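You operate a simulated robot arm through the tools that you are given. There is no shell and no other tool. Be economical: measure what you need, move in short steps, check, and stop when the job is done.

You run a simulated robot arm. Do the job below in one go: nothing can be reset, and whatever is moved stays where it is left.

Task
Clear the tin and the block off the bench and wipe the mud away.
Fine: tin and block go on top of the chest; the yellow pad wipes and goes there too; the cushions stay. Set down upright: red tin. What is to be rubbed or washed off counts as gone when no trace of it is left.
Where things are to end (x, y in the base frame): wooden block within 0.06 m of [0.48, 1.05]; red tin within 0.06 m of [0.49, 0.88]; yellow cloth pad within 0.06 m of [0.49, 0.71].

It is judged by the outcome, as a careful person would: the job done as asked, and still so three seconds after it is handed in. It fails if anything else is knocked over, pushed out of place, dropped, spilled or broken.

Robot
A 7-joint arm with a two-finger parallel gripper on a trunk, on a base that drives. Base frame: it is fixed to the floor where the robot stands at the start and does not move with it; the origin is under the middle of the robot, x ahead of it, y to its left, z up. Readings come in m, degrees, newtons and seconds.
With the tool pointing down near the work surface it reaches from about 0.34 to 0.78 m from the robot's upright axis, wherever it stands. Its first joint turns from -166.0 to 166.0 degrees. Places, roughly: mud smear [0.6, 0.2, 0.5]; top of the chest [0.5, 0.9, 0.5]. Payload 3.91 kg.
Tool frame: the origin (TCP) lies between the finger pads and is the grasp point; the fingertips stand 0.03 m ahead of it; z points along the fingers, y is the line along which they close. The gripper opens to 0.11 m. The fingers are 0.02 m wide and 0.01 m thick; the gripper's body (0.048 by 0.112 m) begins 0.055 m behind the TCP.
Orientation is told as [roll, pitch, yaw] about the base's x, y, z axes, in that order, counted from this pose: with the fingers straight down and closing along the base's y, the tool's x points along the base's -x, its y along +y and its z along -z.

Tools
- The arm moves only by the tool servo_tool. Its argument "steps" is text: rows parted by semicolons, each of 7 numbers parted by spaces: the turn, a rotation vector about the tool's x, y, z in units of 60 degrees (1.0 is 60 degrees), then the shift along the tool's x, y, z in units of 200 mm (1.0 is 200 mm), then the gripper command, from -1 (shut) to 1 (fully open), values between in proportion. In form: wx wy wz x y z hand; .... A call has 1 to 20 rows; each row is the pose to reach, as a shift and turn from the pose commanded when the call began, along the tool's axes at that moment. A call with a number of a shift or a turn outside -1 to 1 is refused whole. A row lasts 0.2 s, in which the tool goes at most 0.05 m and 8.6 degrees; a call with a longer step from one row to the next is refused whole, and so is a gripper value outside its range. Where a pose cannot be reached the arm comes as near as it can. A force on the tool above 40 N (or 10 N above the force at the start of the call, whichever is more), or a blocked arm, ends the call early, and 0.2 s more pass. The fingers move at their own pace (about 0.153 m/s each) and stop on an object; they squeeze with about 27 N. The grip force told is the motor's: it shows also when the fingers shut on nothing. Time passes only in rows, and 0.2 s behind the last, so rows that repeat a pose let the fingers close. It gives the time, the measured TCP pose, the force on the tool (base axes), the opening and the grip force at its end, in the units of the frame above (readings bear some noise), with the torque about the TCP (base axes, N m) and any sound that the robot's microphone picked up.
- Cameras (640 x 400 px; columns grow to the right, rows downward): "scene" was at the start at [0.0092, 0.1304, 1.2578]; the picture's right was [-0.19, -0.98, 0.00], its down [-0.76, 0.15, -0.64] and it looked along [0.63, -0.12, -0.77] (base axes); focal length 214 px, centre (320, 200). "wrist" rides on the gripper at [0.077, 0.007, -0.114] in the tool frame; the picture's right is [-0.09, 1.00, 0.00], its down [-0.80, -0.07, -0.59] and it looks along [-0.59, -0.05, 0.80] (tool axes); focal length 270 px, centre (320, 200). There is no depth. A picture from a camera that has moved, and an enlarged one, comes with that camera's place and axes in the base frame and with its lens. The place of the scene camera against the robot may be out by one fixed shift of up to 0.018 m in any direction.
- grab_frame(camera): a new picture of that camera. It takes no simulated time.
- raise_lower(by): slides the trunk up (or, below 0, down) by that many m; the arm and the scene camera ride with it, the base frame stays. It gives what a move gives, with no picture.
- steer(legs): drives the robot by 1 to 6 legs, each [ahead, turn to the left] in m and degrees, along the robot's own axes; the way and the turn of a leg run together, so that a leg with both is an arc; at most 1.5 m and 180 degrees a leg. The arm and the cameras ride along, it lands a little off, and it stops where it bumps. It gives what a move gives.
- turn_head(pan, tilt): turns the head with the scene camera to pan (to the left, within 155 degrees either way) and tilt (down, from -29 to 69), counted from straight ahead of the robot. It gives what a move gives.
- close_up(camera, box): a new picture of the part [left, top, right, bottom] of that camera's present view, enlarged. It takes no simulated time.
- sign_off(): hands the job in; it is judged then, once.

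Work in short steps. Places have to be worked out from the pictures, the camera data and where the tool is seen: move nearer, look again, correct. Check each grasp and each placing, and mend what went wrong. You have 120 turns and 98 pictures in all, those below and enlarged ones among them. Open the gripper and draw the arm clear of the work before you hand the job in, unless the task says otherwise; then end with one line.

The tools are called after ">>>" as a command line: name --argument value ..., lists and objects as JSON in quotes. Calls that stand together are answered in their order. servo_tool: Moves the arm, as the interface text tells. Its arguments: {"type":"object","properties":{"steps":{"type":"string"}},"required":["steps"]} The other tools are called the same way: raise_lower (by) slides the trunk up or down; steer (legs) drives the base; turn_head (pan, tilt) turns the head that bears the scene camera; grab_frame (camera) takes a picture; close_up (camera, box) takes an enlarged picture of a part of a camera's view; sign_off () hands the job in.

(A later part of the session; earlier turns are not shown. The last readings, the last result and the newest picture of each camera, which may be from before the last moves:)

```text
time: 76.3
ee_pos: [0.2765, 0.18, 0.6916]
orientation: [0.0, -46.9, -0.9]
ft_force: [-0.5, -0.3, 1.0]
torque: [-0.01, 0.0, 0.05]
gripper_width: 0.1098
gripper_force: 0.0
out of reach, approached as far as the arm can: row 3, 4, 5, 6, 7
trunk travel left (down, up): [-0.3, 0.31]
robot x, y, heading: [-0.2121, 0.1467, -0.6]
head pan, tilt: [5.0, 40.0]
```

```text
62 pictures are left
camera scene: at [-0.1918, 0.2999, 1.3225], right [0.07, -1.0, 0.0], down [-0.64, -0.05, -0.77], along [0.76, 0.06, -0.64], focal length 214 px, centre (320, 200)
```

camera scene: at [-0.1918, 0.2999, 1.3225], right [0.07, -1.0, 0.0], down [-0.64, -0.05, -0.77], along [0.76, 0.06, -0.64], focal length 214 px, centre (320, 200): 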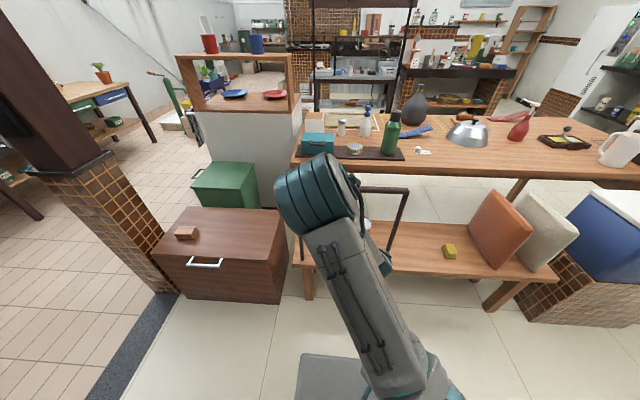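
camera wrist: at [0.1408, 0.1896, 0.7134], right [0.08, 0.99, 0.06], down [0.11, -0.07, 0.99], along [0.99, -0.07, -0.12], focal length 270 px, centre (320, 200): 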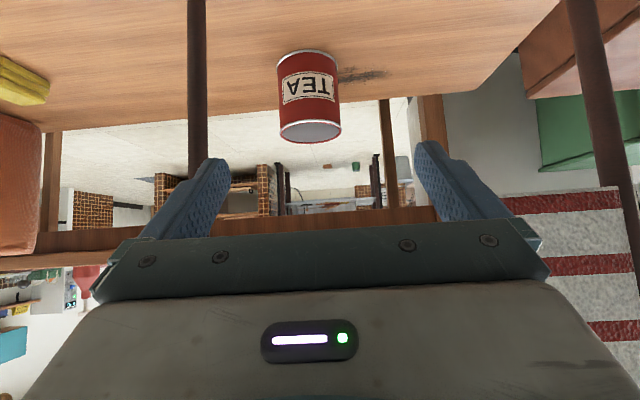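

The tin's near edge is at x≈0.511, y≈0.157, so its centre is about (0.556, 0.155). The arm is folded a bit tight here, so I move forward and down a little to see where it really is.

>>> servo_tool --steps "0 0 0 -.05 0 .18 1; 0 0 0 -.1 0 .36 1; 0 0 0 -.15 0 .54 1; 0 0 0 -.19 0 .71 1"

>>> grab_frame --camera "scene"

>>> grab_frame --camera "wrist"

```text
time: 77.3
ee_pos: [0.4071, 0.1777, 0.6258]
orientation: [-0.1, -46.8, -1.0]
ft_force: [-0.4, -0.3, -1.1]
torque: [-0.01, 0.0, 0.04]
gripper_width: 0.1099
gripper_force: 0.0
trunk travel left (down, up): [-0.3, 0.31]
robot x, y, heading: [-0.2105, 0.1415, -1.1]
head pan, tilt: [5.0, 40.0]
```

```text
61 pictures are left
camera scene: at [-0.1919, 0.3003, 1.3224], right [0.07, -1.0, 0.0], down [-0.64, -0.05, -0.77], along [0.76, 0.06, -0.64], focal length 214 px, centre (320, 200)
```

scene: 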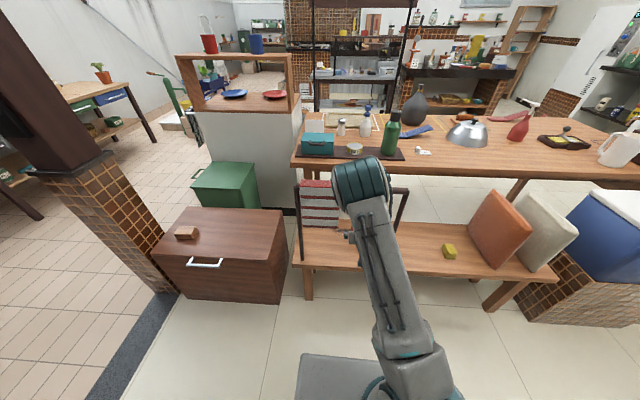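

```text
60 pictures are left
camera wrist: at [0.2716, 0.1866, 0.6459], right [0.08, 0.99, 0.06], down [0.11, -0.07, 0.99], along [0.99, -0.07, -0.12], focal length 270 px, centre (320, 200)
```

wrist: 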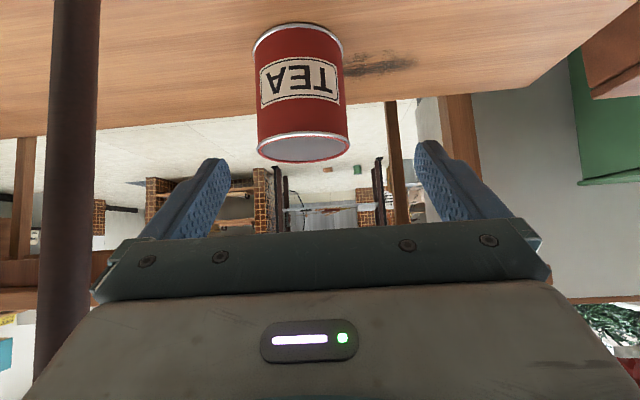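

The elbow is about at (0.26, 0.23, 1.0), in front of and above the bar, and the wrist goes under it. I centre on the tin (y≈0.153) and come down to z≈0.545 just short of it.

>>> servo_tool --steps "0 0 0 .04 -.06 .16 1; 0 0 0 .08 -.1 .32 1; 0 0 0 .115 -.125 .47 1"

>>> grab_frame --camera "wrist"

>>> close_up --camera "scene" --box '[280, 130, 440, 230]'

```text
time: 78.1
ee_pos: [0.4609, 0.151, 0.5441]
orientation: [0.0, -46.8, -1.0]
ft_force: [-0.6, -0.3, -0.2]
torque: [0.02, 0.0, 0.01]
gripper_width: 0.11
gripper_force: 0.2
trunk travel left (down, up): [-0.3, 0.31]
robot x, y, heading: [-0.2083, 0.1444, -1.2]
head pan, tilt: [5.0, 40.0]
```

```text
59 pictures are left
camera wrist: at [0.3247, 0.1607, 0.5658], right [0.08, 0.99, 0.06], down [0.11, -0.07, 0.99], along [0.99, -0.07, -0.12], focal length 270 px, centre (320, 200)
```

wrist: 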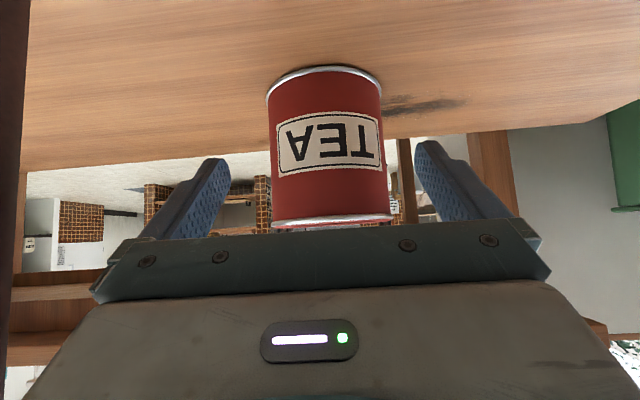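

```text
4.00 times, centred on (360, 180) of scene
camera zoom: at [-0.1918, 0.3002, 1.3225], right [0.07, -1.0, 0.0], down [-0.64, -0.05, -0.77], along [0.76, 0.06, -0.64], focal length 858 px, centre (160, 280)
```

zoom: 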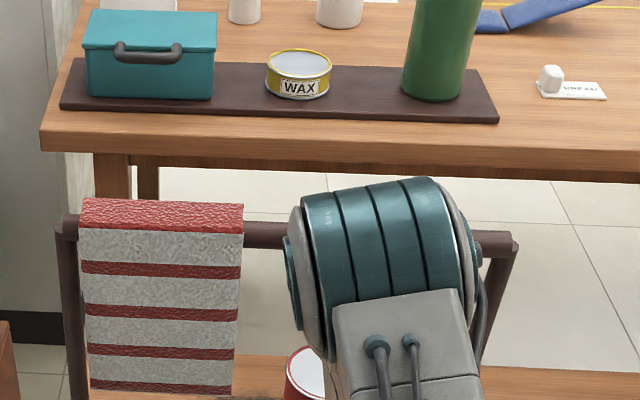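

The elbow would come too close to the bar if I stretch further at this height; a lower trunk keeps it back and low. I retreat and raise the tool, then lower the trunk 0.2.

>>> servo_tool --steps "0 0 0 -.03 0 -.2 1; 0 0 0 -.1 0 -.4 1; 0 0 0 -.17 0 -.6 1; 0 0 0 -.24 0 -.8 1; 0 0 0 -.315 0 -.98 1"

>>> raise_lower --by -0.2

>>> grab_frame --camera "scene"

```text
time: 79.3
ee_pos: [0.3618, 0.1541, 0.7252]
orientation: [0.0, -46.8, -1.0]
ft_force: [-0.3, 0.5, -0.6]
torque: [0.01, 0.0, 0.0]
gripper_width: 0.1101
gripper_force: 0.0
trunk travel left (down, up): [-0.3, 0.31]
robot x, y, heading: [-0.2097, 0.1474, -0.9]
head pan, tilt: [5.0, 40.0]
```

```text
time: 81.4
ee_pos: [0.3619, 0.1542, 0.5249]
orientation: [0.0, -46.9, -0.9]
ft_force: [-0.4, -0.4, -0.3]
torque: [-0.02, -0.03, 0.04]
gripper_width: 0.1101
gripper_force: 0.1
trunk travel left (down, up): [-0.1, 0.51]
robot x, y, heading: [-0.2122, 0.1465, -0.9]
head pan, tilt: [5.0, 40.0]
```

```text
57 pictures are left
camera scene: at [-0.1917, 0.3002, 1.1225], right [0.07, -1.0, 0.0], down [-0.64, -0.05, -0.77], along [0.76, 0.06, -0.64], focal length 214 px, centre (320, 200)
```

scene: 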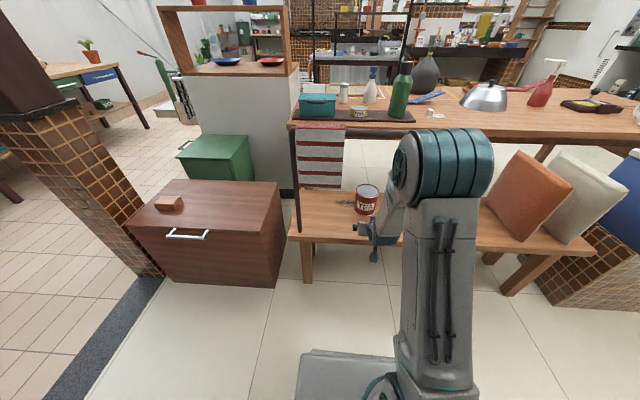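

Now the elbow is further back, and the tin is in clear sight. I go forward to x≈0.46 again.

>>> servo_tool --steps "0 0 0 -.13 0 .1 1; 0 0 0 -.26 0 .2 1; 0 0 0 -.4 0 .296 1"

>>> grab_frame --camera "wrist"

>>> close_up --camera "scene" --box '[280, 110, 504, 250]'

```text
time: 82.2
ee_pos: [0.4601, 0.151, 0.5449]
orientation: [0.1, -46.9, -1.1]
ft_force: [-1.0, 0.5, 0.0]
torque: [0.01, 0.01, 0.01]
gripper_width: 0.11
gripper_force: 0.1
trunk travel left (down, up): [-0.1, 0.51]
robot x, y, heading: [-0.2126, 0.1475, -0.7]
head pan, tilt: [5.0, 40.0]
```

```text
56 pictures are left
camera wrist: at [0.3233, 0.1597, 0.566], right [0.08, 0.99, 0.06], down [0.11, -0.07, 0.99], along [0.99, -0.07, -0.12], focal length 270 px, centre (320, 200)
```

wrist: 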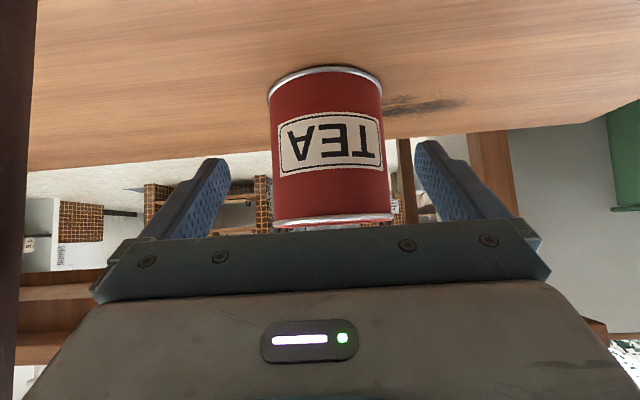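

```text
2.86 times, centred on (392, 180) of scene
camera zoom: at [-0.1919, 0.3002, 1.1224], right [0.07, -1.0, 0.0], down [-0.64, -0.05, -0.77], along [0.76, 0.06, -0.64], focal length 613 px, centre (114, 257)
```

zoom: 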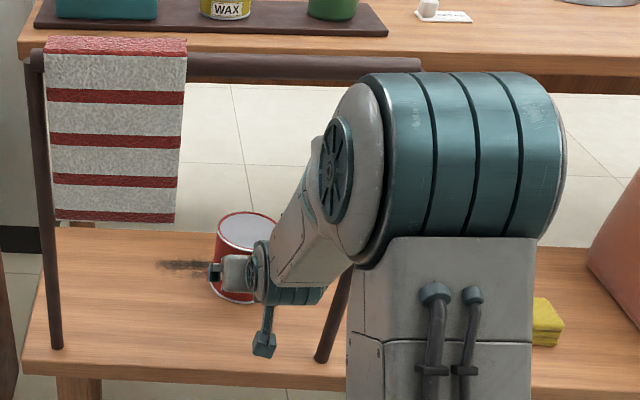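

The tin centre is at y≈0.155 and about 98 mm wide against the 110 mm opening. I shift 4 mm left and advance 45 mm, then check the alignment.

>>> servo_tool --steps "0 0 0 -.07 .02 .08 1; 0 0 0 -.154 .022 .164 1"

>>> grab_frame --camera "wrist"

>>> close_up --camera "scene" --box '[320, 165, 416, 225]'

```text
time: 82.8
ee_pos: [0.5043, 0.1558, 0.5433]
orientation: [0.1, -46.9, -1.0]
ft_force: [-0.6, 0.2, 0.7]
torque: [0.02, 0.02, 0.0]
gripper_width: 0.11
gripper_force: 0.0
trunk travel left (down, up): [-0.1, 0.51]
robot x, y, heading: [-0.2141, 0.1479, -0.9]
head pan, tilt: [5.0, 40.0]
```

```text
54 pictures are left
camera wrist: at [0.3688, 0.1641, 0.5644], right [0.08, 0.99, 0.06], down [0.11, -0.07, 0.99], along [0.99, -0.07, -0.12], focal length 270 px, centre (320, 200)
```

wrist: 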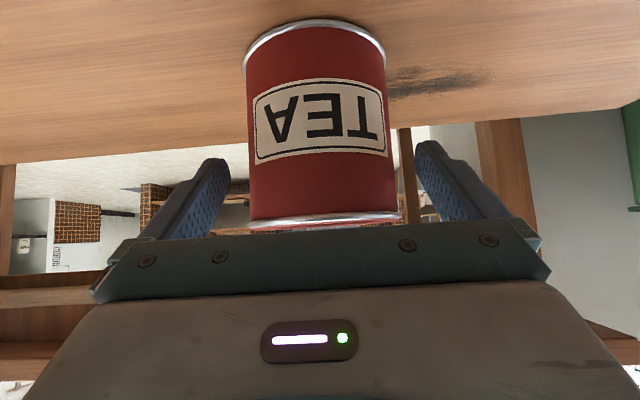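

```text
6.67 times, centred on (368, 195) of scene
camera zoom: at [-0.1918, 0.3001, 1.1224], right [0.07, -1.0, 0.0], down [-0.64, -0.05, -0.77], along [0.76, 0.06, -0.64], focal length 1430 px, centre (0, 233)
```

zoom: 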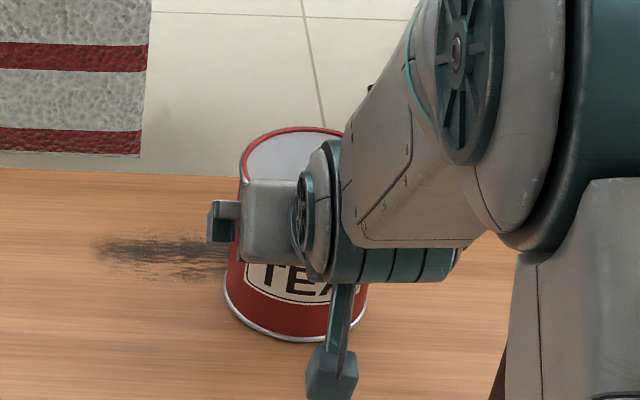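

The tin is now centred between the fingers (2 mm off at most). I advance the last 4 cm and close.

>>> servo_tool --steps "0 0 0 -.05 -.004 .05 1; 0 0 0 -.1 -.006 .107 1; 0 0 0 -.146 -.006 .157 1"

>>> grab_frame --camera "wrist"

```text
time: 83.6
ee_pos: [0.5482, 0.1529, 0.5434]
orientation: [0.0, -46.8, -1.0]
ft_force: [0.1, -0.3, -0.4]
torque: [-0.01, -0.03, 0.0]
gripper_width: 0.1099
gripper_force: 0.1
trunk travel left (down, up): [-0.1, 0.51]
robot x, y, heading: [-0.2102, 0.1479, -0.9]
head pan, tilt: [5.0, 40.0]
```

```text
52 pictures are left
camera wrist: at [0.4125, 0.1634, 0.5647], right [0.08, 0.99, 0.06], down [0.11, -0.07, 0.99], along [0.99, -0.07, -0.12], focal length 270 px, centre (320, 200)
```

wrist: 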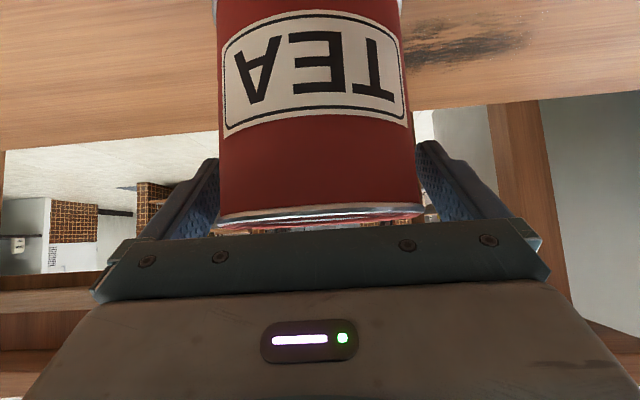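

No contact force, and the fingers flank the tin. I close on it.

>>> servo_tool --steps "0 0 0 0 0 0 .6; 0 0 0 0 0 0 .2; 0 0 0 0 0 0 -1; 0 0 0 0 0 0 -1"

>>> grab_frame --camera "wrist"

```text
time: 84.6
ee_pos: [0.5483, 0.1542, 0.5438]
orientation: [-0.1, -46.9, -1.0]
ft_force: [1.3, -1.7, 1.3]
torque: [-0.14, 0.08, 0.03]
gripper_width: 0.0955
gripper_force: 26.7
trunk travel left (down, up): [-0.1, 0.51]
robot x, y, heading: [-0.2148, 0.1478, -1.0]
head pan, tilt: [5.0, 40.0]
```

```text
51 pictures are left
camera wrist: at [0.4124, 0.1631, 0.5646], right [0.08, 0.99, 0.06], down [0.11, -0.07, 0.99], along [0.99, -0.07, -0.12], focal length 270 px, centre (320, 200)
```

wrist: 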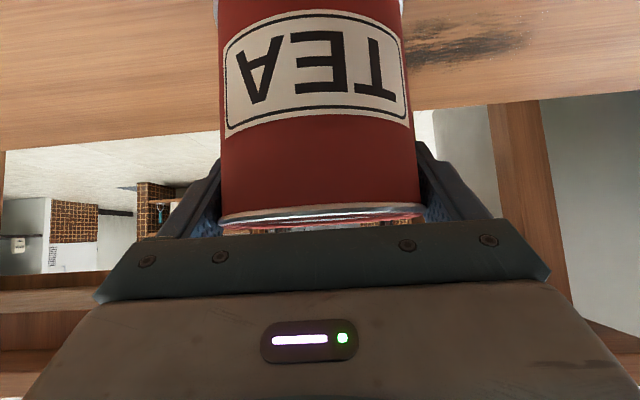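

Gripped at 95.5 mm. I lift 5 cm and draw it straight back out of the opening.

>>> servo_tool --steps "0 0 0 -.06 0 -.057 -1; 0 0 0 -.12 0 -.113 -1; 0 0 0 -.18 0 -.17 -1; 0 0 0 -.18 0 -.17 -1"

>>> grab_frame --camera "wrist"

>>> servo_tool --steps "0 0 0 .14 0 -.15 -1; 0 0 0 .28 0 -.3 -1; 0 0 0 .42 0 -.45 -1; 0 0 0 .56 0 -.6 -1; 0 0 0 .7 0 -.75 -1; 0 0 0 .84 0 -.9 -1"

>>> grab_frame --camera "scene"

```text
time: 85.6
ee_pos: [0.5483, 0.1536, 0.5919]
orientation: [0.1, -46.9, -1.1]
ft_force: [0.2, -1.0, -3.9]
torque: [0.01, 0.02, -0.03]
gripper_width: 0.0955
gripper_force: 27.5
trunk travel left (down, up): [-0.1, 0.51]
robot x, y, heading: [-0.2143, 0.1486, -0.7]
head pan, tilt: [5.0, 40.0]
```

```text
50 pictures are left
camera wrist: at [0.4123, 0.1631, 0.6134], right [0.08, 0.99, 0.06], down [0.11, -0.07, 0.99], along [0.99, -0.07, -0.12], focal length 270 px, centre (320, 200)
```

wrist: 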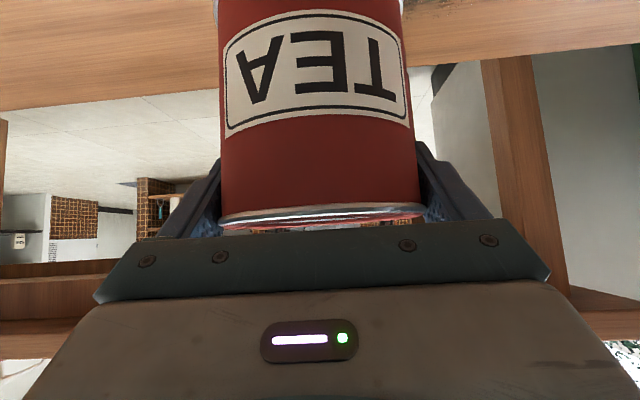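

```text
time: 87.0
ee_pos: [0.3015, 0.1571, 0.5942]
orientation: [-0.1, -46.9, -0.9]
ft_force: [-0.2, -0.2, -3.9]
torque: [-0.01, 0.0, 0.0]
gripper_width: 0.0956
gripper_force: 27.2
trunk travel left (down, up): [-0.1, 0.51]
robot x, y, heading: [-0.2124, 0.1488, -0.9]
head pan, tilt: [5.0, 40.0]
```

```text
49 pictures are left
camera scene: at [-0.1912, 0.3002, 1.1224], right [0.07, -1.0, 0.0], down [-0.64, -0.05, -0.77], along [0.76, 0.06, -0.64], focal length 214 px, centre (320, 200)
```

scene: 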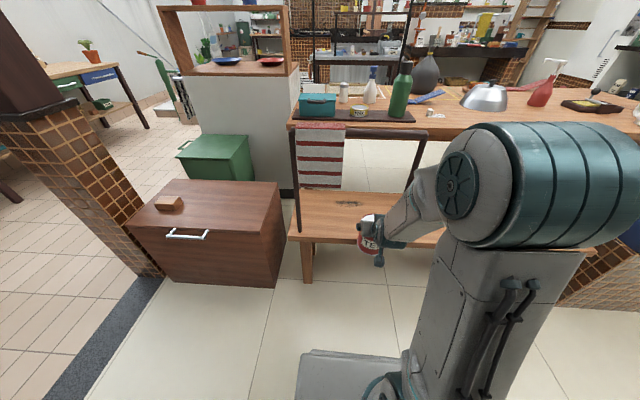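

The tin is out and held level. I raise the trunk 0.15 and drive over to the chest.

>>> raise_lower --by 0.15

>>> steer --legs '[[-0.2, 0], [0, 91], [0.73, 0], [0, -90], [0.22, 0]]'

>>> grab_frame --camera "scene"

>>> grab_frame --camera "wrist"

```text
time: 88.8
ee_pos: [0.3018, 0.1573, 0.7445]
orientation: [0.0, -46.8, -1.0]
ft_force: [0.7, -0.3, -4.5]
torque: [0.04, 0.03, -0.01]
gripper_width: 0.0955
gripper_force: 26.7
trunk travel left (down, up): [-0.25, 0.36]
robot x, y, heading: [-0.2139, 0.1499, -0.8]
head pan, tilt: [5.0, 40.0]
```

```text
time: 102.8
ee_pos: [0.3187, 0.9136, 0.7436]
orientation: [0.0, -46.8, 1.4]
ft_force: [-0.3, 0.6, -3.5]
torque: [-0.03, 0.05, 0.01]
gripper_width: 0.0954
gripper_force: 27.2
trunk travel left (down, up): [-0.25, 0.36]
robot x, y, heading: [-0.1971, 0.8791, 1.8]
head pan, tilt: [5.0, 40.0]
```

```text
48 pictures are left
camera scene: at [-0.1809, 1.0333, 1.2724], right [0.12, -0.99, 0.0], down [-0.64, -0.07, -0.77], along [0.76, 0.09, -0.64], focal length 214 px, centre (320, 200)
```

scene: 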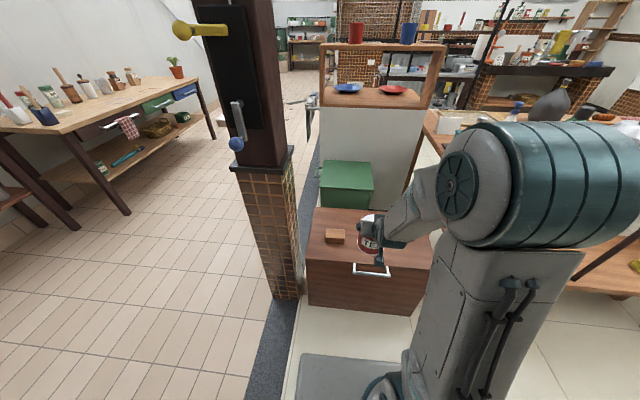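

```text
47 pictures are left
camera wrist: at [0.1823, 0.9166, 0.7656], right [0.03, 1.0, 0.06], down [0.12, -0.07, 0.99], along [0.99, -0.03, -0.12], focal length 270 px, centre (320, 200)
```

wrist: 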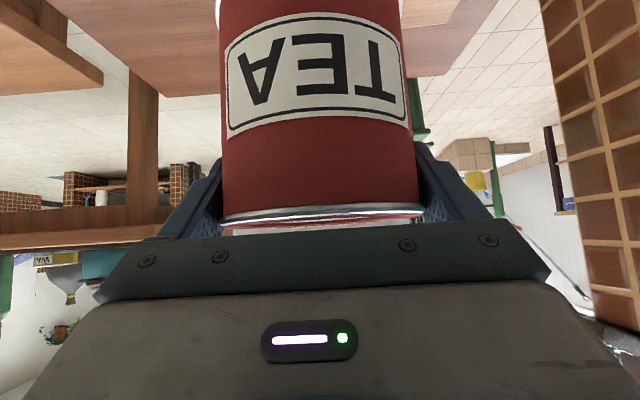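

The tin hangs over the chest front edge. I bring it over (0.49, 0.88), coming part-way down.

>>> servo_tool --steps "0 0 0 -.08 -.05 .2 -1; 0 0 0 -.16 -.1 .4 -1; 0 0 0 -.25 -.15 .6 -1; 0 0 0 -.334 -.195 .796 -1; 0 0 0 -.334 -.195 .796 -1"

>>> grab_frame --camera "scene"

```text
time: 104.0
ee_pos: [0.4792, 0.88, 0.6815]
orientation: [0.0, -46.8, 1.6]
ft_force: [-0.3, 0.0, -4.5]
torque: [0.0, 0.01, 0.03]
gripper_width: 0.0955
gripper_force: 27.2
trunk travel left (down, up): [-0.25, 0.36]
robot x, y, heading: [-0.1961, 0.8814, 1.6]
head pan, tilt: [5.0, 40.0]
```

```text
46 pictures are left
camera scene: at [-0.1805, 1.0333, 1.2724], right [0.12, -0.99, 0.0], down [-0.64, -0.07, -0.77], along [0.76, 0.09, -0.64], focal length 214 px, centre (320, 200)
```

scene: 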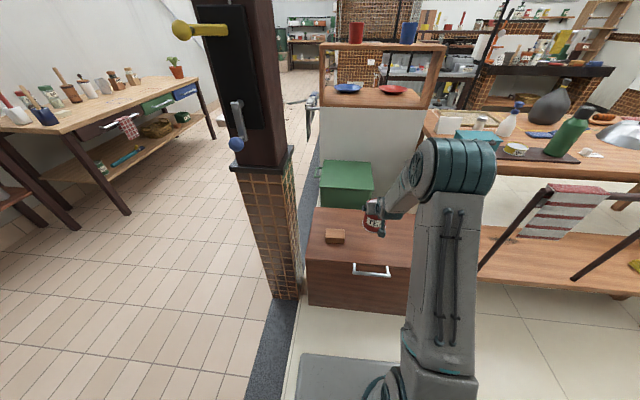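

Position is good. I lower it to about 1 cm above the chest, then ease down.

>>> servo_tool --steps "0 0 0 .13 0 .12 -1; 0 0 0 .26 0 .24 -1; 0 0 0 .38 0 .355 -1; 0 0 0 .38 0 .355 -1"

>>> servo_tool --steps "0 0 0 .011 0 .01 -1; 0 0 0 .022 0 .02 -1; 0 0 0 .03 0 .028 -1"

>>> close_up --camera "scene" --box '[310, 190, 406, 250]'

```text
time: 105.0
ee_pos: [0.4797, 0.8784, 0.5791]
orientation: [0.0, -46.8, 1.5]
ft_force: [0.6, -0.9, -3.6]
torque: [-0.02, 0.02, 0.02]
gripper_width: 0.0956
gripper_force: 26.6
trunk travel left (down, up): [-0.25, 0.36]
robot x, y, heading: [-0.195, 0.8818, 1.8]
head pan, tilt: [5.0, 40.0]
```

```text
time: 105.8
ee_pos: [0.4802, 0.8786, 0.5717]
orientation: [0.1, -46.7, 1.5]
ft_force: [0.1, 0.5, -4.4]
torque: [-0.01, -0.02, 0.0]
gripper_width: 0.0954
gripper_force: 27.2
trunk travel left (down, up): [-0.25, 0.36]
robot x, y, heading: [-0.1942, 0.8803, 1.4]
head pan, tilt: [5.0, 40.0]
```

```text
6.67 times, centred on (358, 220) of scene
camera zoom: at [-0.1806, 1.0333, 1.2724], right [0.12, -0.99, 0.0], down [-0.64, -0.07, -0.77], along [0.76, 0.09, -0.64], focal length 1430 px, centre (67, 67)
```

zoom: 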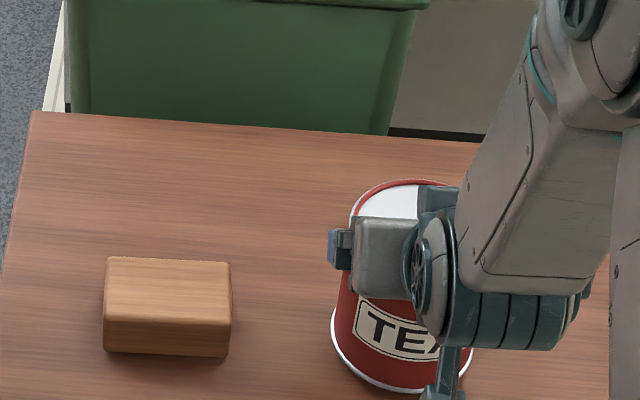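

Nearly down; I go 3 mm at a time until the force turns.

>>> servo_tool --steps "0 0 0 .011 0 .01 -1; 0 0 0 .011 0 .01 -1"

>>> servo_tool --steps "0 0 0 .011 0 .01 -1; 0 0 0 .011 0 .01 -1"

>>> servo_tool --steps "0 0 0 .007 0 .007 -1; 0 0 0 .007 0 .007 -1"

```text
time: 106.5
ee_pos: [0.4808, 0.878, 0.5685]
orientation: [-0.1, -46.8, 1.5]
ft_force: [-0.1, 0.9, -3.8]
torque: [-0.01, -0.02, -0.02]
gripper_width: 0.0956
gripper_force: 26.8
trunk travel left (down, up): [-0.25, 0.36]
robot x, y, heading: [-0.1957, 0.8804, 1.7]
head pan, tilt: [5.0, 40.0]
```

```text
time: 107.0
ee_pos: [0.4823, 0.8781, 0.5652]
orientation: [-0.1, -46.9, 1.5]
ft_force: [-0.4, 0.7, -3.9]
torque: [-0.03, 0.03, 0.0]
gripper_width: 0.0954
gripper_force: 26.8
trunk travel left (down, up): [-0.25, 0.36]
robot x, y, heading: [-0.1934, 0.8821, 1.7]
head pan, tilt: [5.0, 40.0]
```

```text
time: 107.7
ee_pos: [0.482, 0.8777, 0.5634]
orientation: [0.1, -46.8, 1.5]
ft_force: [-0.5, -0.1, -4.1]
torque: [-0.04, 0.02, 0.01]
gripper_width: 0.0957
gripper_force: 27.4
trunk travel left (down, up): [-0.25, 0.36]
robot x, y, heading: [-0.1949, 0.8801, 1.5]
head pan, tilt: [5.0, 40.0]
```

>>> servo_tool --steps "0 0 0 .007 0 .007 -1; 0 0 0 .007 0 .007 -1"

>>> servo_tool --steps "0 0 0 .007 0 .007 -1; 0 0 0 .007 0 .007 -1"

>>> servo_tool --steps "0 0 0 .007 0 .007 -1; 0 0 0 .007 0 .007 -1"

```text
time: 108.2
ee_pos: [0.4811, 0.8792, 0.5615]
orientation: [0.0, -46.8, 1.6]
ft_force: [0.4, 0.2, -4.1]
torque: [-0.02, 0.03, -0.01]
gripper_width: 0.0955
gripper_force: 26.7
trunk travel left (down, up): [-0.25, 0.36]
robot x, y, heading: [-0.1967, 0.8822, 1.7]
head pan, tilt: [5.0, 40.0]
```

```text
time: 108.8
ee_pos: [0.482, 0.8776, 0.561]
orientation: [0.0, -46.9, 1.5]
ft_force: [-2.3, 1.0, 4.4]
torque: [-0.05, 0.55, 0.0]
gripper_width: 0.0954
gripper_force: 26.6
trunk travel left (down, up): [-0.25, 0.36]
robot x, y, heading: [-0.1948, 0.8848, 1.8]
head pan, tilt: [5.0, 40.0]
```

```text
time: 109.5
ee_pos: [0.4807, 0.8795, 0.5606]
orientation: [0.0, -47.1, 1.5]
ft_force: [-5.6, -0.2, 22.3]
torque: [-0.09, 0.36, 0.19]
gripper_width: 0.0955
gripper_force: 27.2
trunk travel left (down, up): [-0.25, 0.36]
robot x, y, heading: [-0.1934, 0.8786, 1.6]
head pan, tilt: [5.0, 40.0]
```

Contact at z≈0.561. I ease off, open fully and back out along the tool axis.

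>>> servo_tool --steps "0 0 0 -.005 0 -.005 -1; 0 0 0 -.005 0 -.005 -.2; 0 0 0 -.005 0 -.005 1; 0 0 0 -.005 0 -.005 1; 0 0 0 -.005 0 -.005 1"

>>> grab_frame --camera "wrist"

```text
time: 110.7
ee_pos: [0.4821, 0.8786, 0.5592]
orientation: [0.0, -46.8, 1.5]
ft_force: [-0.5, -0.2, 0.4]
torque: [-0.02, -0.01, -0.01]
gripper_width: 0.1099
gripper_force: 0.0
trunk travel left (down, up): [-0.25, 0.36]
robot x, y, heading: [-0.1936, 0.8807, 1.6]
head pan, tilt: [5.0, 40.0]
```

```text
44 pictures are left
camera wrist: at [0.3451, 0.882, 0.5804], right [0.03, 1.0, 0.06], down [0.12, -0.07, 0.99], along [0.99, -0.03, -0.12], focal length 270 px, centre (320, 200)
```

wrist: 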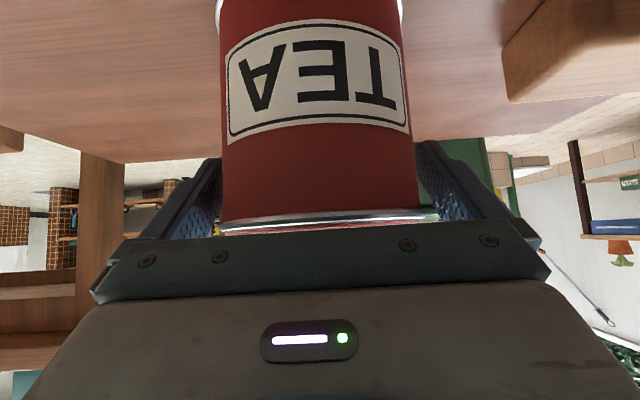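

The tin is standing free, and I back straight out along the tool axis.

>>> servo_tool --steps "0 0 0 0 0 -.1 1; 0 0 0 0 0 -.3 1; 0 0 0 0 0 -.5 1; 0 0 0 0 0 -.7 1; 0 0 0 0 0 -.9 1"

>>> grab_frame --camera "scene"

>>> grab_frame --camera "wrist"

```text
time: 111.8
ee_pos: [0.3498, 0.8743, 0.6852]
orientation: [0.1, -46.8, 1.5]
ft_force: [-1.0, -0.5, 1.0]
torque: [0.01, 0.0, 0.01]
gripper_width: 0.11
gripper_force: 0.1
trunk travel left (down, up): [-0.25, 0.36]
robot x, y, heading: [-0.1937, 0.8818, 1.7]
head pan, tilt: [5.0, 40.0]
```

```text
43 pictures are left
camera scene: at [-0.1807, 1.0333, 1.2724], right [0.12, -0.99, 0.0], down [-0.64, -0.07, -0.77], along [0.76, 0.09, -0.64], focal length 214 px, centre (320, 200)
```

scene: 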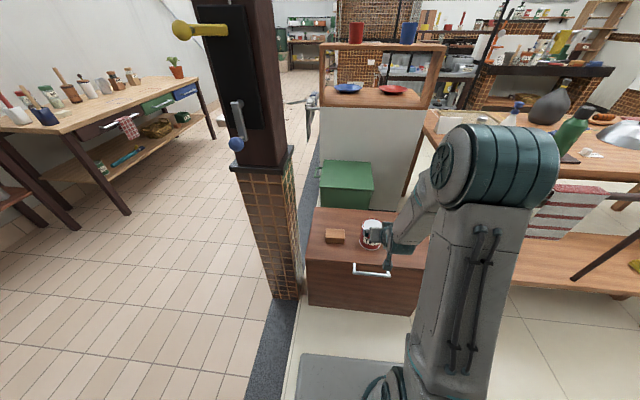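

```text
42 pictures are left
camera wrist: at [0.2125, 0.8782, 0.7061], right [0.03, 1.0, 0.06], down [0.12, -0.07, 0.99], along [0.99, -0.03, -0.12], focal length 270 px, centre (320, 200)
```

wrist: 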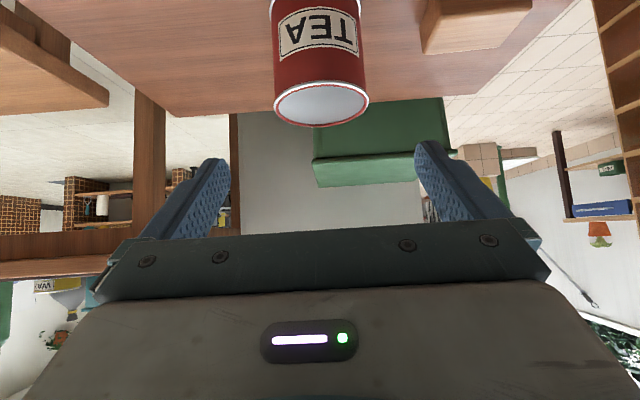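

The tin stands upright at about (0.49, 0.88). Now the pad: I drive back along to about y=-0.2 in front of it.

>>> steer --legs '[[-0.2, 0], [0, -91.7], [1.1, 0], [0, 90], [0.2, 0]]'

>>> grab_frame --camera "wrist"

>>> grab_frame --camera "scene"

```text
time: 127.5
ee_pos: [0.3971, -0.2306, 0.685]
orientation: [-0.1, -46.9, 2.0]
ft_force: [0.5, -0.2, -0.2]
torque: [0.02, 0.01, -0.01]
gripper_width: 0.1098
gripper_force: 0.0
trunk travel left (down, up): [-0.25, 0.36]
robot x, y, heading: [-0.1462, -0.2308, 2.2]
head pan, tilt: [5.0, 40.0]
```

```text
41 pictures are left
camera wrist: at [0.2611, -0.2274, 0.706], right [0.03, 1.0, 0.06], down [0.12, -0.07, 0.99], along [0.99, -0.02, -0.12], focal length 270 px, centre (320, 200)
```

wrist: 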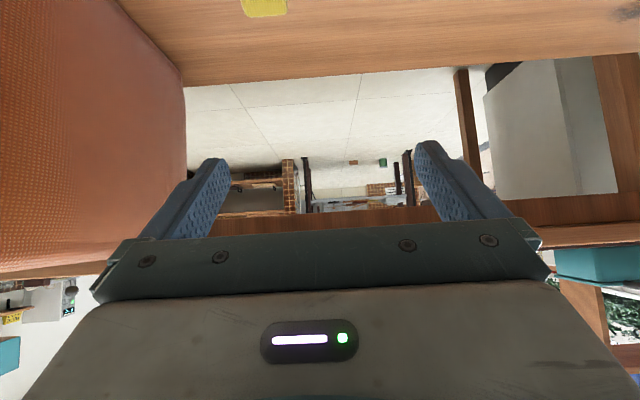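

```text
40 pictures are left
camera scene: at [-0.1341, -0.0755, 1.2724], right [0.12, -0.99, 0.0], down [-0.64, -0.08, -0.77], along [0.76, 0.1, -0.64], focal length 214 px, centre (320, 200)
```

scene: 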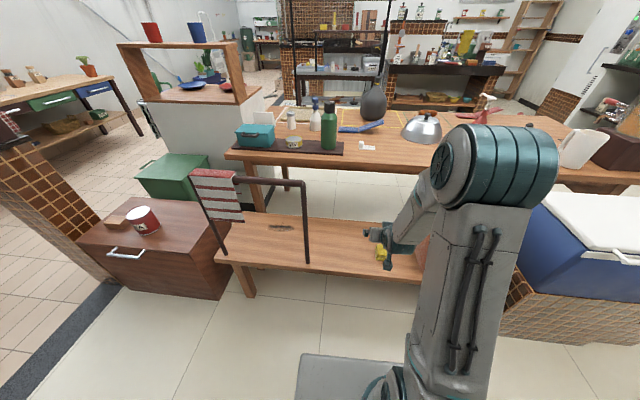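

The pad's far edge is at x≈0.52, y≈-0.278, and the orange cushion face is at y≈-0.44, which is clear. I back off a little to see the whole pad.

>>> servo_tool --steps "0 -.02 0 .14 -.1 -.15 1; 0 -.05 0 .28 -.21 -.3 1"

>>> close_up --camera "wrist" --box '[160, 0, 480, 200]'

>>> close_up --camera "scene" --box '[340, 200, 436, 260]'

```text
time: 128.1
ee_pos: [0.3459, -0.2805, 0.6889]
orientation: [0.1, -49.9, 2.0]
ft_force: [0.6, 0.3, 0.1]
torque: [0.01, -0.02, 0.0]
gripper_width: 0.1099
gripper_force: 0.0
out of reach, approached as far as the arm can: row 2
trunk travel left (down, up): [-0.25, 0.36]
robot x, y, heading: [-0.1464, -0.2259, 2.2]
head pan, tilt: [5.0, 40.0]
```

```text
2.00 times, centred on (320, 100) of wrist
camera zoom: at [0.2083, -0.2785, 0.7031], right [0.02, 1.0, 0.07], down [0.07, -0.07, 1.0], along [1.0, -0.02, -0.07], focal length 541 px, centre (320, 400)
```

zoom: 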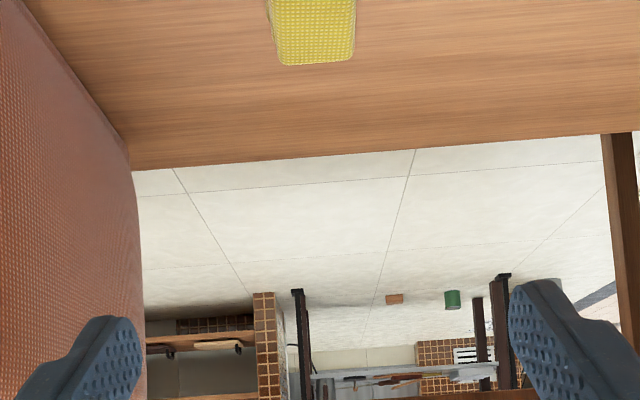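

```text
6.67 times, centred on (388, 230) of scene
camera zoom: at [-0.134, -0.0753, 1.2724], right [0.12, -0.99, 0.0], down [-0.64, -0.08, -0.77], along [0.76, 0.09, -0.64], focal length 1430 px, centre (-133, 0)
```

zoom: 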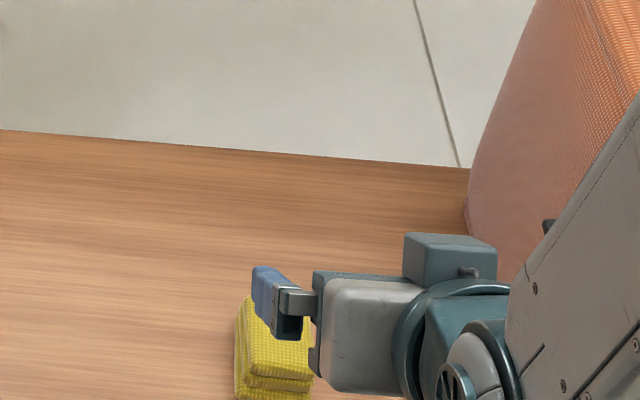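

The pad is about 0.05 wide × 0.06 long, centred near (0.476, -0.273). I come down to just above and in front of it, keeping the tilt I'll use for wiping.

>>> servo_tool --steps "0 0 0 .057 .005 .2 1; 0 0 0 .114 .01 .4 1; 0 0 0 .171 .015 .6 1; 0 0 0 .229 .02 .807 1"

>>> grab_frame --camera "wrist"

>>> close_up --camera "scene" --box '[340, 210, 436, 270]'

```text
time: 129.1
ee_pos: [0.4394, -0.2728, 0.5494]
orientation: [0.0, -49.9, 2.0]
ft_force: [0.3, 0.7, 0.7]
torque: [-0.01, -0.01, 0.02]
gripper_width: 0.11
gripper_force: 0.2
trunk travel left (down, up): [-0.25, 0.36]
robot x, y, heading: [-0.1506, -0.2271, 2.0]
head pan, tilt: [5.0, 40.0]
```

```text
37 pictures are left
camera wrist: at [0.3025, -0.2711, 0.5632], right [0.02, 1.0, 0.07], down [0.06, -0.07, 1.0], along [1.0, -0.02, -0.07], focal length 270 px, centre (320, 200)
```

wrist: 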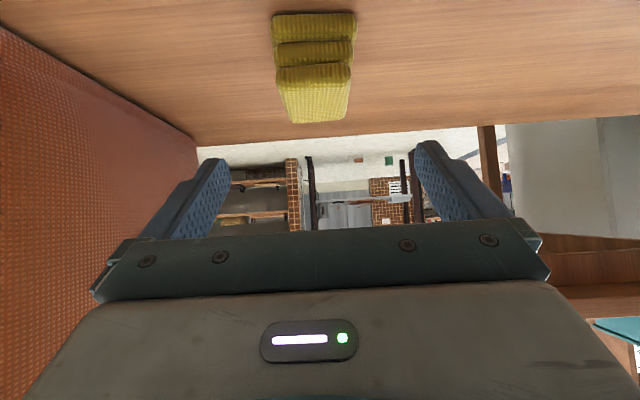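

```text
6.67 times, centred on (388, 240) of scene
camera zoom: at [-0.1344, -0.0755, 1.2725], right [0.12, -0.99, 0.0], down [-0.64, -0.08, -0.77], along [0.76, 0.1, -0.64], focal length 1430 px, centre (-133, -67)
```

zoom: 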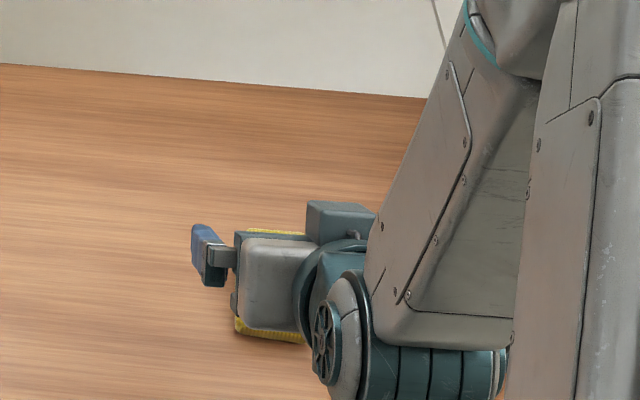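

The pad is three layers, with its top at about z≈0.49, and it is centred between the fingers. I go down to z≈0.486 and close.

>>> servo_tool --steps "0 0 0 .08 0 .15 1; 0 0 0 .154 0 .306 1; 0 0 0 .154 0 .306 0; 0 0 0 .154 0 .306 -1; 0 0 0 .154 0 .306 -1; 0 0 0 .154 0 .306 -1"

>>> grab_frame --camera "wrist"

```text
time: 130.5
ee_pos: [0.4676, -0.2731, 0.4843]
orientation: [0.0, -49.9, 2.0]
ft_force: [0.6, 0.5, 0.7]
torque: [0.02, -0.11, -0.02]
gripper_width: 0.0492
gripper_force: 27.3
trunk travel left (down, up): [-0.25, 0.36]
robot x, y, heading: [-0.1465, -0.2287, 2.1]
head pan, tilt: [5.0, 40.0]
```

```text
35 pictures are left
camera wrist: at [0.331, -0.2709, 0.4994], right [0.02, 1.0, 0.07], down [0.06, -0.07, 1.0], along [1.0, -0.02, -0.07], focal length 270 px, centre (320, 200)
```

wrist: 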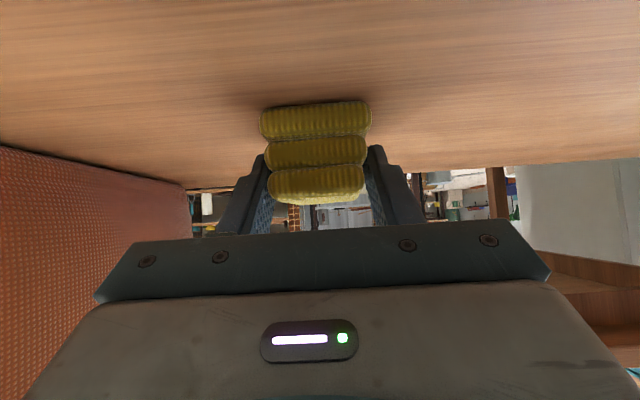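

The pad is held at 49 mm, with its bottom sticking about 1 cm below the fingertips. I lift, draw back, and drive to the wiping station in front of the opening.

>>> servo_tool --steps "0 0 0 -.1 0 -.09 -1; 0 0 0 -.2 0 -.17 -1; 0 0 0 -.25 0 -.35 -1; 0 0 0 -.2 0 -.55 -1; 0 0 0 -.12 0 -.75 -1; 0 0 0 -.05 0 -.95 -1"

>>> grab_frame --camera "wrist"

>>> steer --legs '[[-0.22, 0], [0, 50], [0.27, 0], [0, -52]]'

>>> grab_frame --camera "scene"

```text
time: 131.9
ee_pos: [0.3386, -0.2828, 0.6128]
orientation: [0.1, -49.7, 1.9]
ft_force: [0.3, 0.5, -0.3]
torque: [-0.04, 0.03, -0.04]
gripper_width: 0.0492
gripper_force: 27.0
out of reach, approached as far as the arm can: row 6
trunk travel left (down, up): [-0.25, 0.36]
robot x, y, heading: [-0.1472, -0.2274, 2.2]
head pan, tilt: [5.0, 40.0]
```

```text
34 pictures are left
camera wrist: at [0.2019, -0.2803, 0.6279], right [0.02, 1.0, 0.07], down [0.07, -0.07, 1.0], along [1.0, -0.02, -0.07], focal length 270 px, centre (320, 200)
```

wrist: 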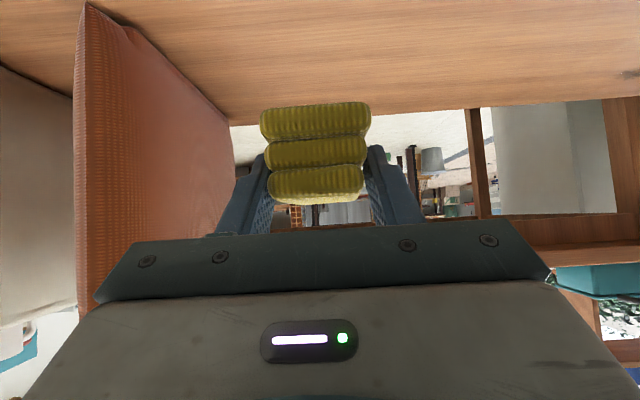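

```text
time: 139.8
ee_pos: [0.2742, -0.0925, 0.6136]
orientation: [0.2, -49.8, 0.3]
ft_force: [0.2, 0.1, -0.9]
torque: [-0.01, 0.0, -0.03]
gripper_width: 0.0491
gripper_force: 27.1
trunk travel left (down, up): [-0.25, 0.36]
robot x, y, heading: [-0.2126, -0.0258, 0.7]
head pan, tilt: [5.0, 40.0]
```

```text
33 pictures are left
camera scene: at [-0.1927, 0.127, 1.2724], right [0.1, -1.0, 0.0], down [-0.64, -0.06, -0.77], along [0.76, 0.07, -0.64], focal length 214 px, centre (320, 200)
```

scene: 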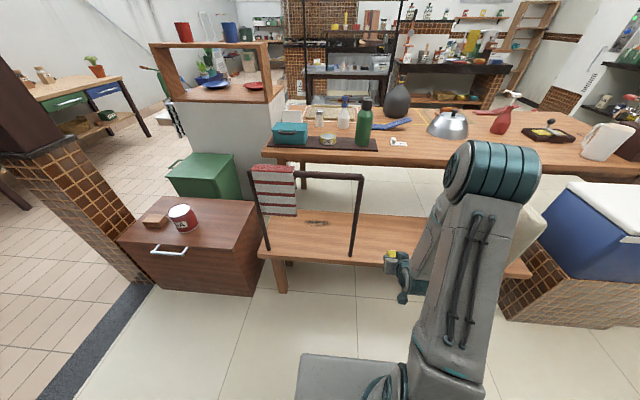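

The pad is in hand. I shift the tool left to y≈0.11 in front of the opening, raise it and yaw it 22°, then lower the trunk and look.

>>> servo_tool --steps "-.056 0 -.047 -.053 .2 -.045 -1; -.112 0 -.095 -.107 .4 -.09 -1; -.168 0 -.142 -.16 .6 -.136 -1; -.224 0 -.19 -.213 .8 -.18 -1; -.28 0 -.237 -.267 1 -.226 -1"

>>> raise_lower --by -0.15

>>> grab_frame --camera "wrist"

>>> grab_frame --camera "scene"

```text
time: 140.9
ee_pos: [0.2733, 0.1087, 0.6844]
orientation: [0.0, -49.8, 22.5]
ft_force: [0.0, -0.6, 0.0]
torque: [-0.02, -0.01, 0.02]
gripper_width: 0.049
gripper_force: 27.3
out of reach, approached as far as the arm can: row 1, 2, 3, 4
trunk travel left (down, up): [-0.25, 0.36]
robot x, y, heading: [-0.2077, -0.0241, 0.6]
head pan, tilt: [5.0, 40.0]
```

```text
time: 142.7
ee_pos: [0.2716, 0.1075, 0.535]
orientation: [-0.1, -49.8, 22.5]
ft_force: [-0.8, -0.7, 0.1]
torque: [-0.02, 0.03, 0.06]
gripper_width: 0.0495
gripper_force: 27.3
trunk travel left (down, up): [-0.1, 0.51]
robot x, y, heading: [-0.2098, -0.0244, 0.7]
head pan, tilt: [5.0, 40.0]
```

```text
32 pictures are left
camera wrist: at [0.1433, 0.062, 0.5492], right [-0.33, 0.94, 0.07], down [0.09, -0.04, 1.0], along [0.94, 0.33, -0.07], focal length 270 px, centre (320, 200)
```

wrist: 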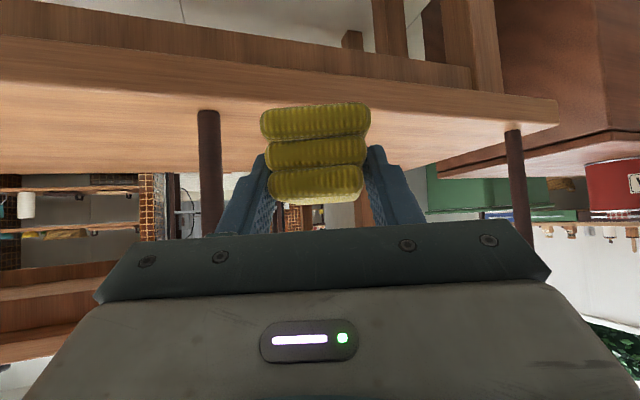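

```text
31 pictures are left
camera scene: at [-0.1927, 0.1271, 1.1225], right [0.1, -1.0, 0.0], down [-0.64, -0.06, -0.77], along [0.76, 0.07, -0.64], focal length 214 px, centre (320, 200)
```

scene: 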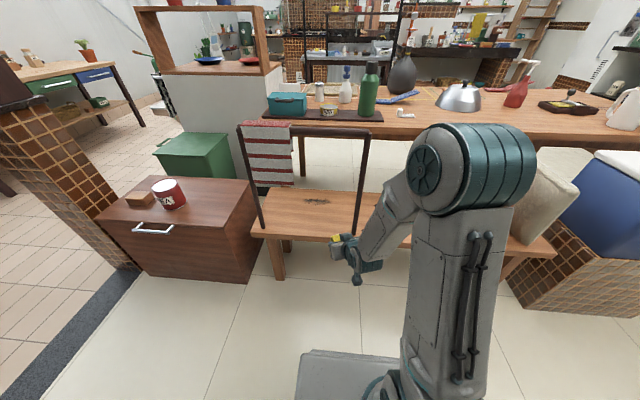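

The pad is in position before the opening; I zoom on the mud for its extent.

>>> close_up --camera "scene" --box '[240, 170, 368, 250]'

```text
5.00 times, centred on (304, 210) of scene
camera zoom: at [-0.1927, 0.1271, 1.1225], right [0.1, -1.0, 0.0], down [-0.64, -0.06, -0.77], along [0.76, 0.07, -0.64], focal length 1072 px, centre (400, 150)
```

zoom: 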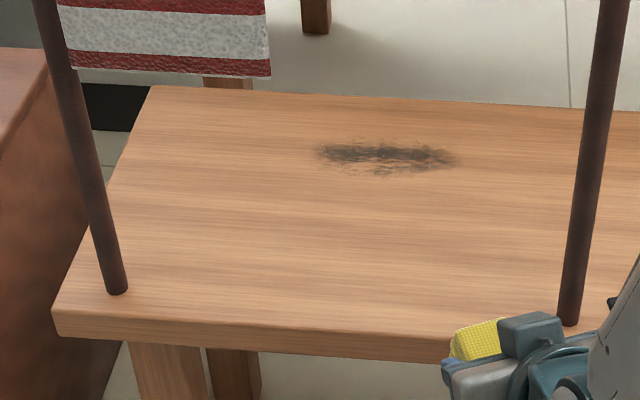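

The mud spans about x 0.56–0.625, y 0.16–0.30. I drive 8 cm closer so the arm can reach all of it.

>>> steer --legs '[[0.08, 0]]'

```text
time: 143.8
ee_pos: [0.3524, 0.11, 0.5356]
orientation: [0.0, -49.8, 22.5]
ft_force: [-0.6, 0.9, -0.8]
torque: [0.0, 0.02, 0.01]
gripper_width: 0.0489
gripper_force: 26.8
trunk travel left (down, up): [-0.1, 0.51]
robot x, y, heading: [-0.1285, -0.0269, 0.5]
head pan, tilt: [5.0, 40.0]
```

I align at y≈0.165 with a small yaw and enter the opening halfway, then check the clearances.

>>> servo_tool --steps ".07 0 .059 -.04 .073 .048 -1; .14 0 .118 -.08 .147 .096 -1; .21 0 .177 -.122 .22 .144 -1; .21 0 .177 -.22 .155 .265 -1; .21 0 .177 -.32 .09 .385 -1; .21 0 .177 -.427 .024 .506 -1"

>>> grab_frame --camera "scene"

>>> grab_frame --camera "wrist"

```text
time: 145.2
ee_pos: [0.4731, 0.1648, 0.5339]
orientation: [0.0, -49.9, 6.2]
ft_force: [0.4, 0.4, -0.2]
torque: [-0.01, -0.01, -0.02]
gripper_width: 0.0494
gripper_force: 27.1
trunk travel left (down, up): [-0.1, 0.51]
robot x, y, heading: [-0.1311, -0.023, 0.5]
head pan, tilt: [5.0, 40.0]
```

```text
29 pictures are left
camera scene: at [-0.1131, 0.128, 1.1224], right [0.1, -1.0, 0.0], down [-0.64, -0.06, -0.77], along [0.76, 0.07, -0.64], focal length 214 px, centre (320, 200)
```

scene: 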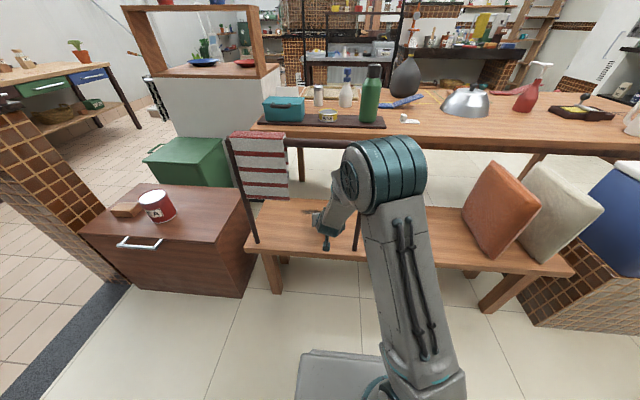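

```text
28 pictures are left
camera wrist: at [0.3363, 0.1568, 0.5486], right [-0.05, 1.0, 0.07], down [0.07, -0.06, 1.0], along [1.0, 0.05, -0.07], focal length 270 px, centre (320, 200)
```

wrist: 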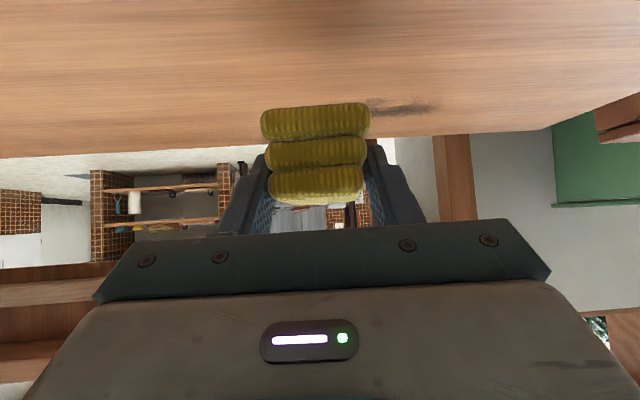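

The elbow sits near the frame's right top corner. Before going further I triangulate it with a second head angle.

>>> turn_head --pan -45 --tilt 40

>>> grab_frame --camera "scene"

```text
time: 146.3
ee_pos: [0.4724, 0.1644, 0.5334]
orientation: [-0.1, -49.8, 6.1]
ft_force: [0.4, 0.2, -0.7]
torque: [-0.02, -0.03, 0.02]
gripper_width: 0.0492
gripper_force: 26.7
trunk travel left (down, up): [-0.1, 0.51]
robot x, y, heading: [-0.1265, -0.0261, 0.5]
head pan, tilt: [-45.0, 40.0]
```

```text
27 pictures are left
camera scene: at [-0.1367, 0.0602, 1.1224], right [-0.7, -0.72, 0.0], down [-0.46, 0.45, -0.77], along [0.55, -0.54, -0.64], focal length 214 px, centre (320, 200)
```

scene: 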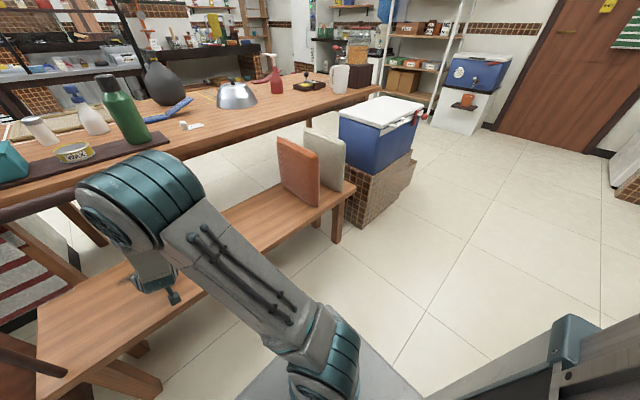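

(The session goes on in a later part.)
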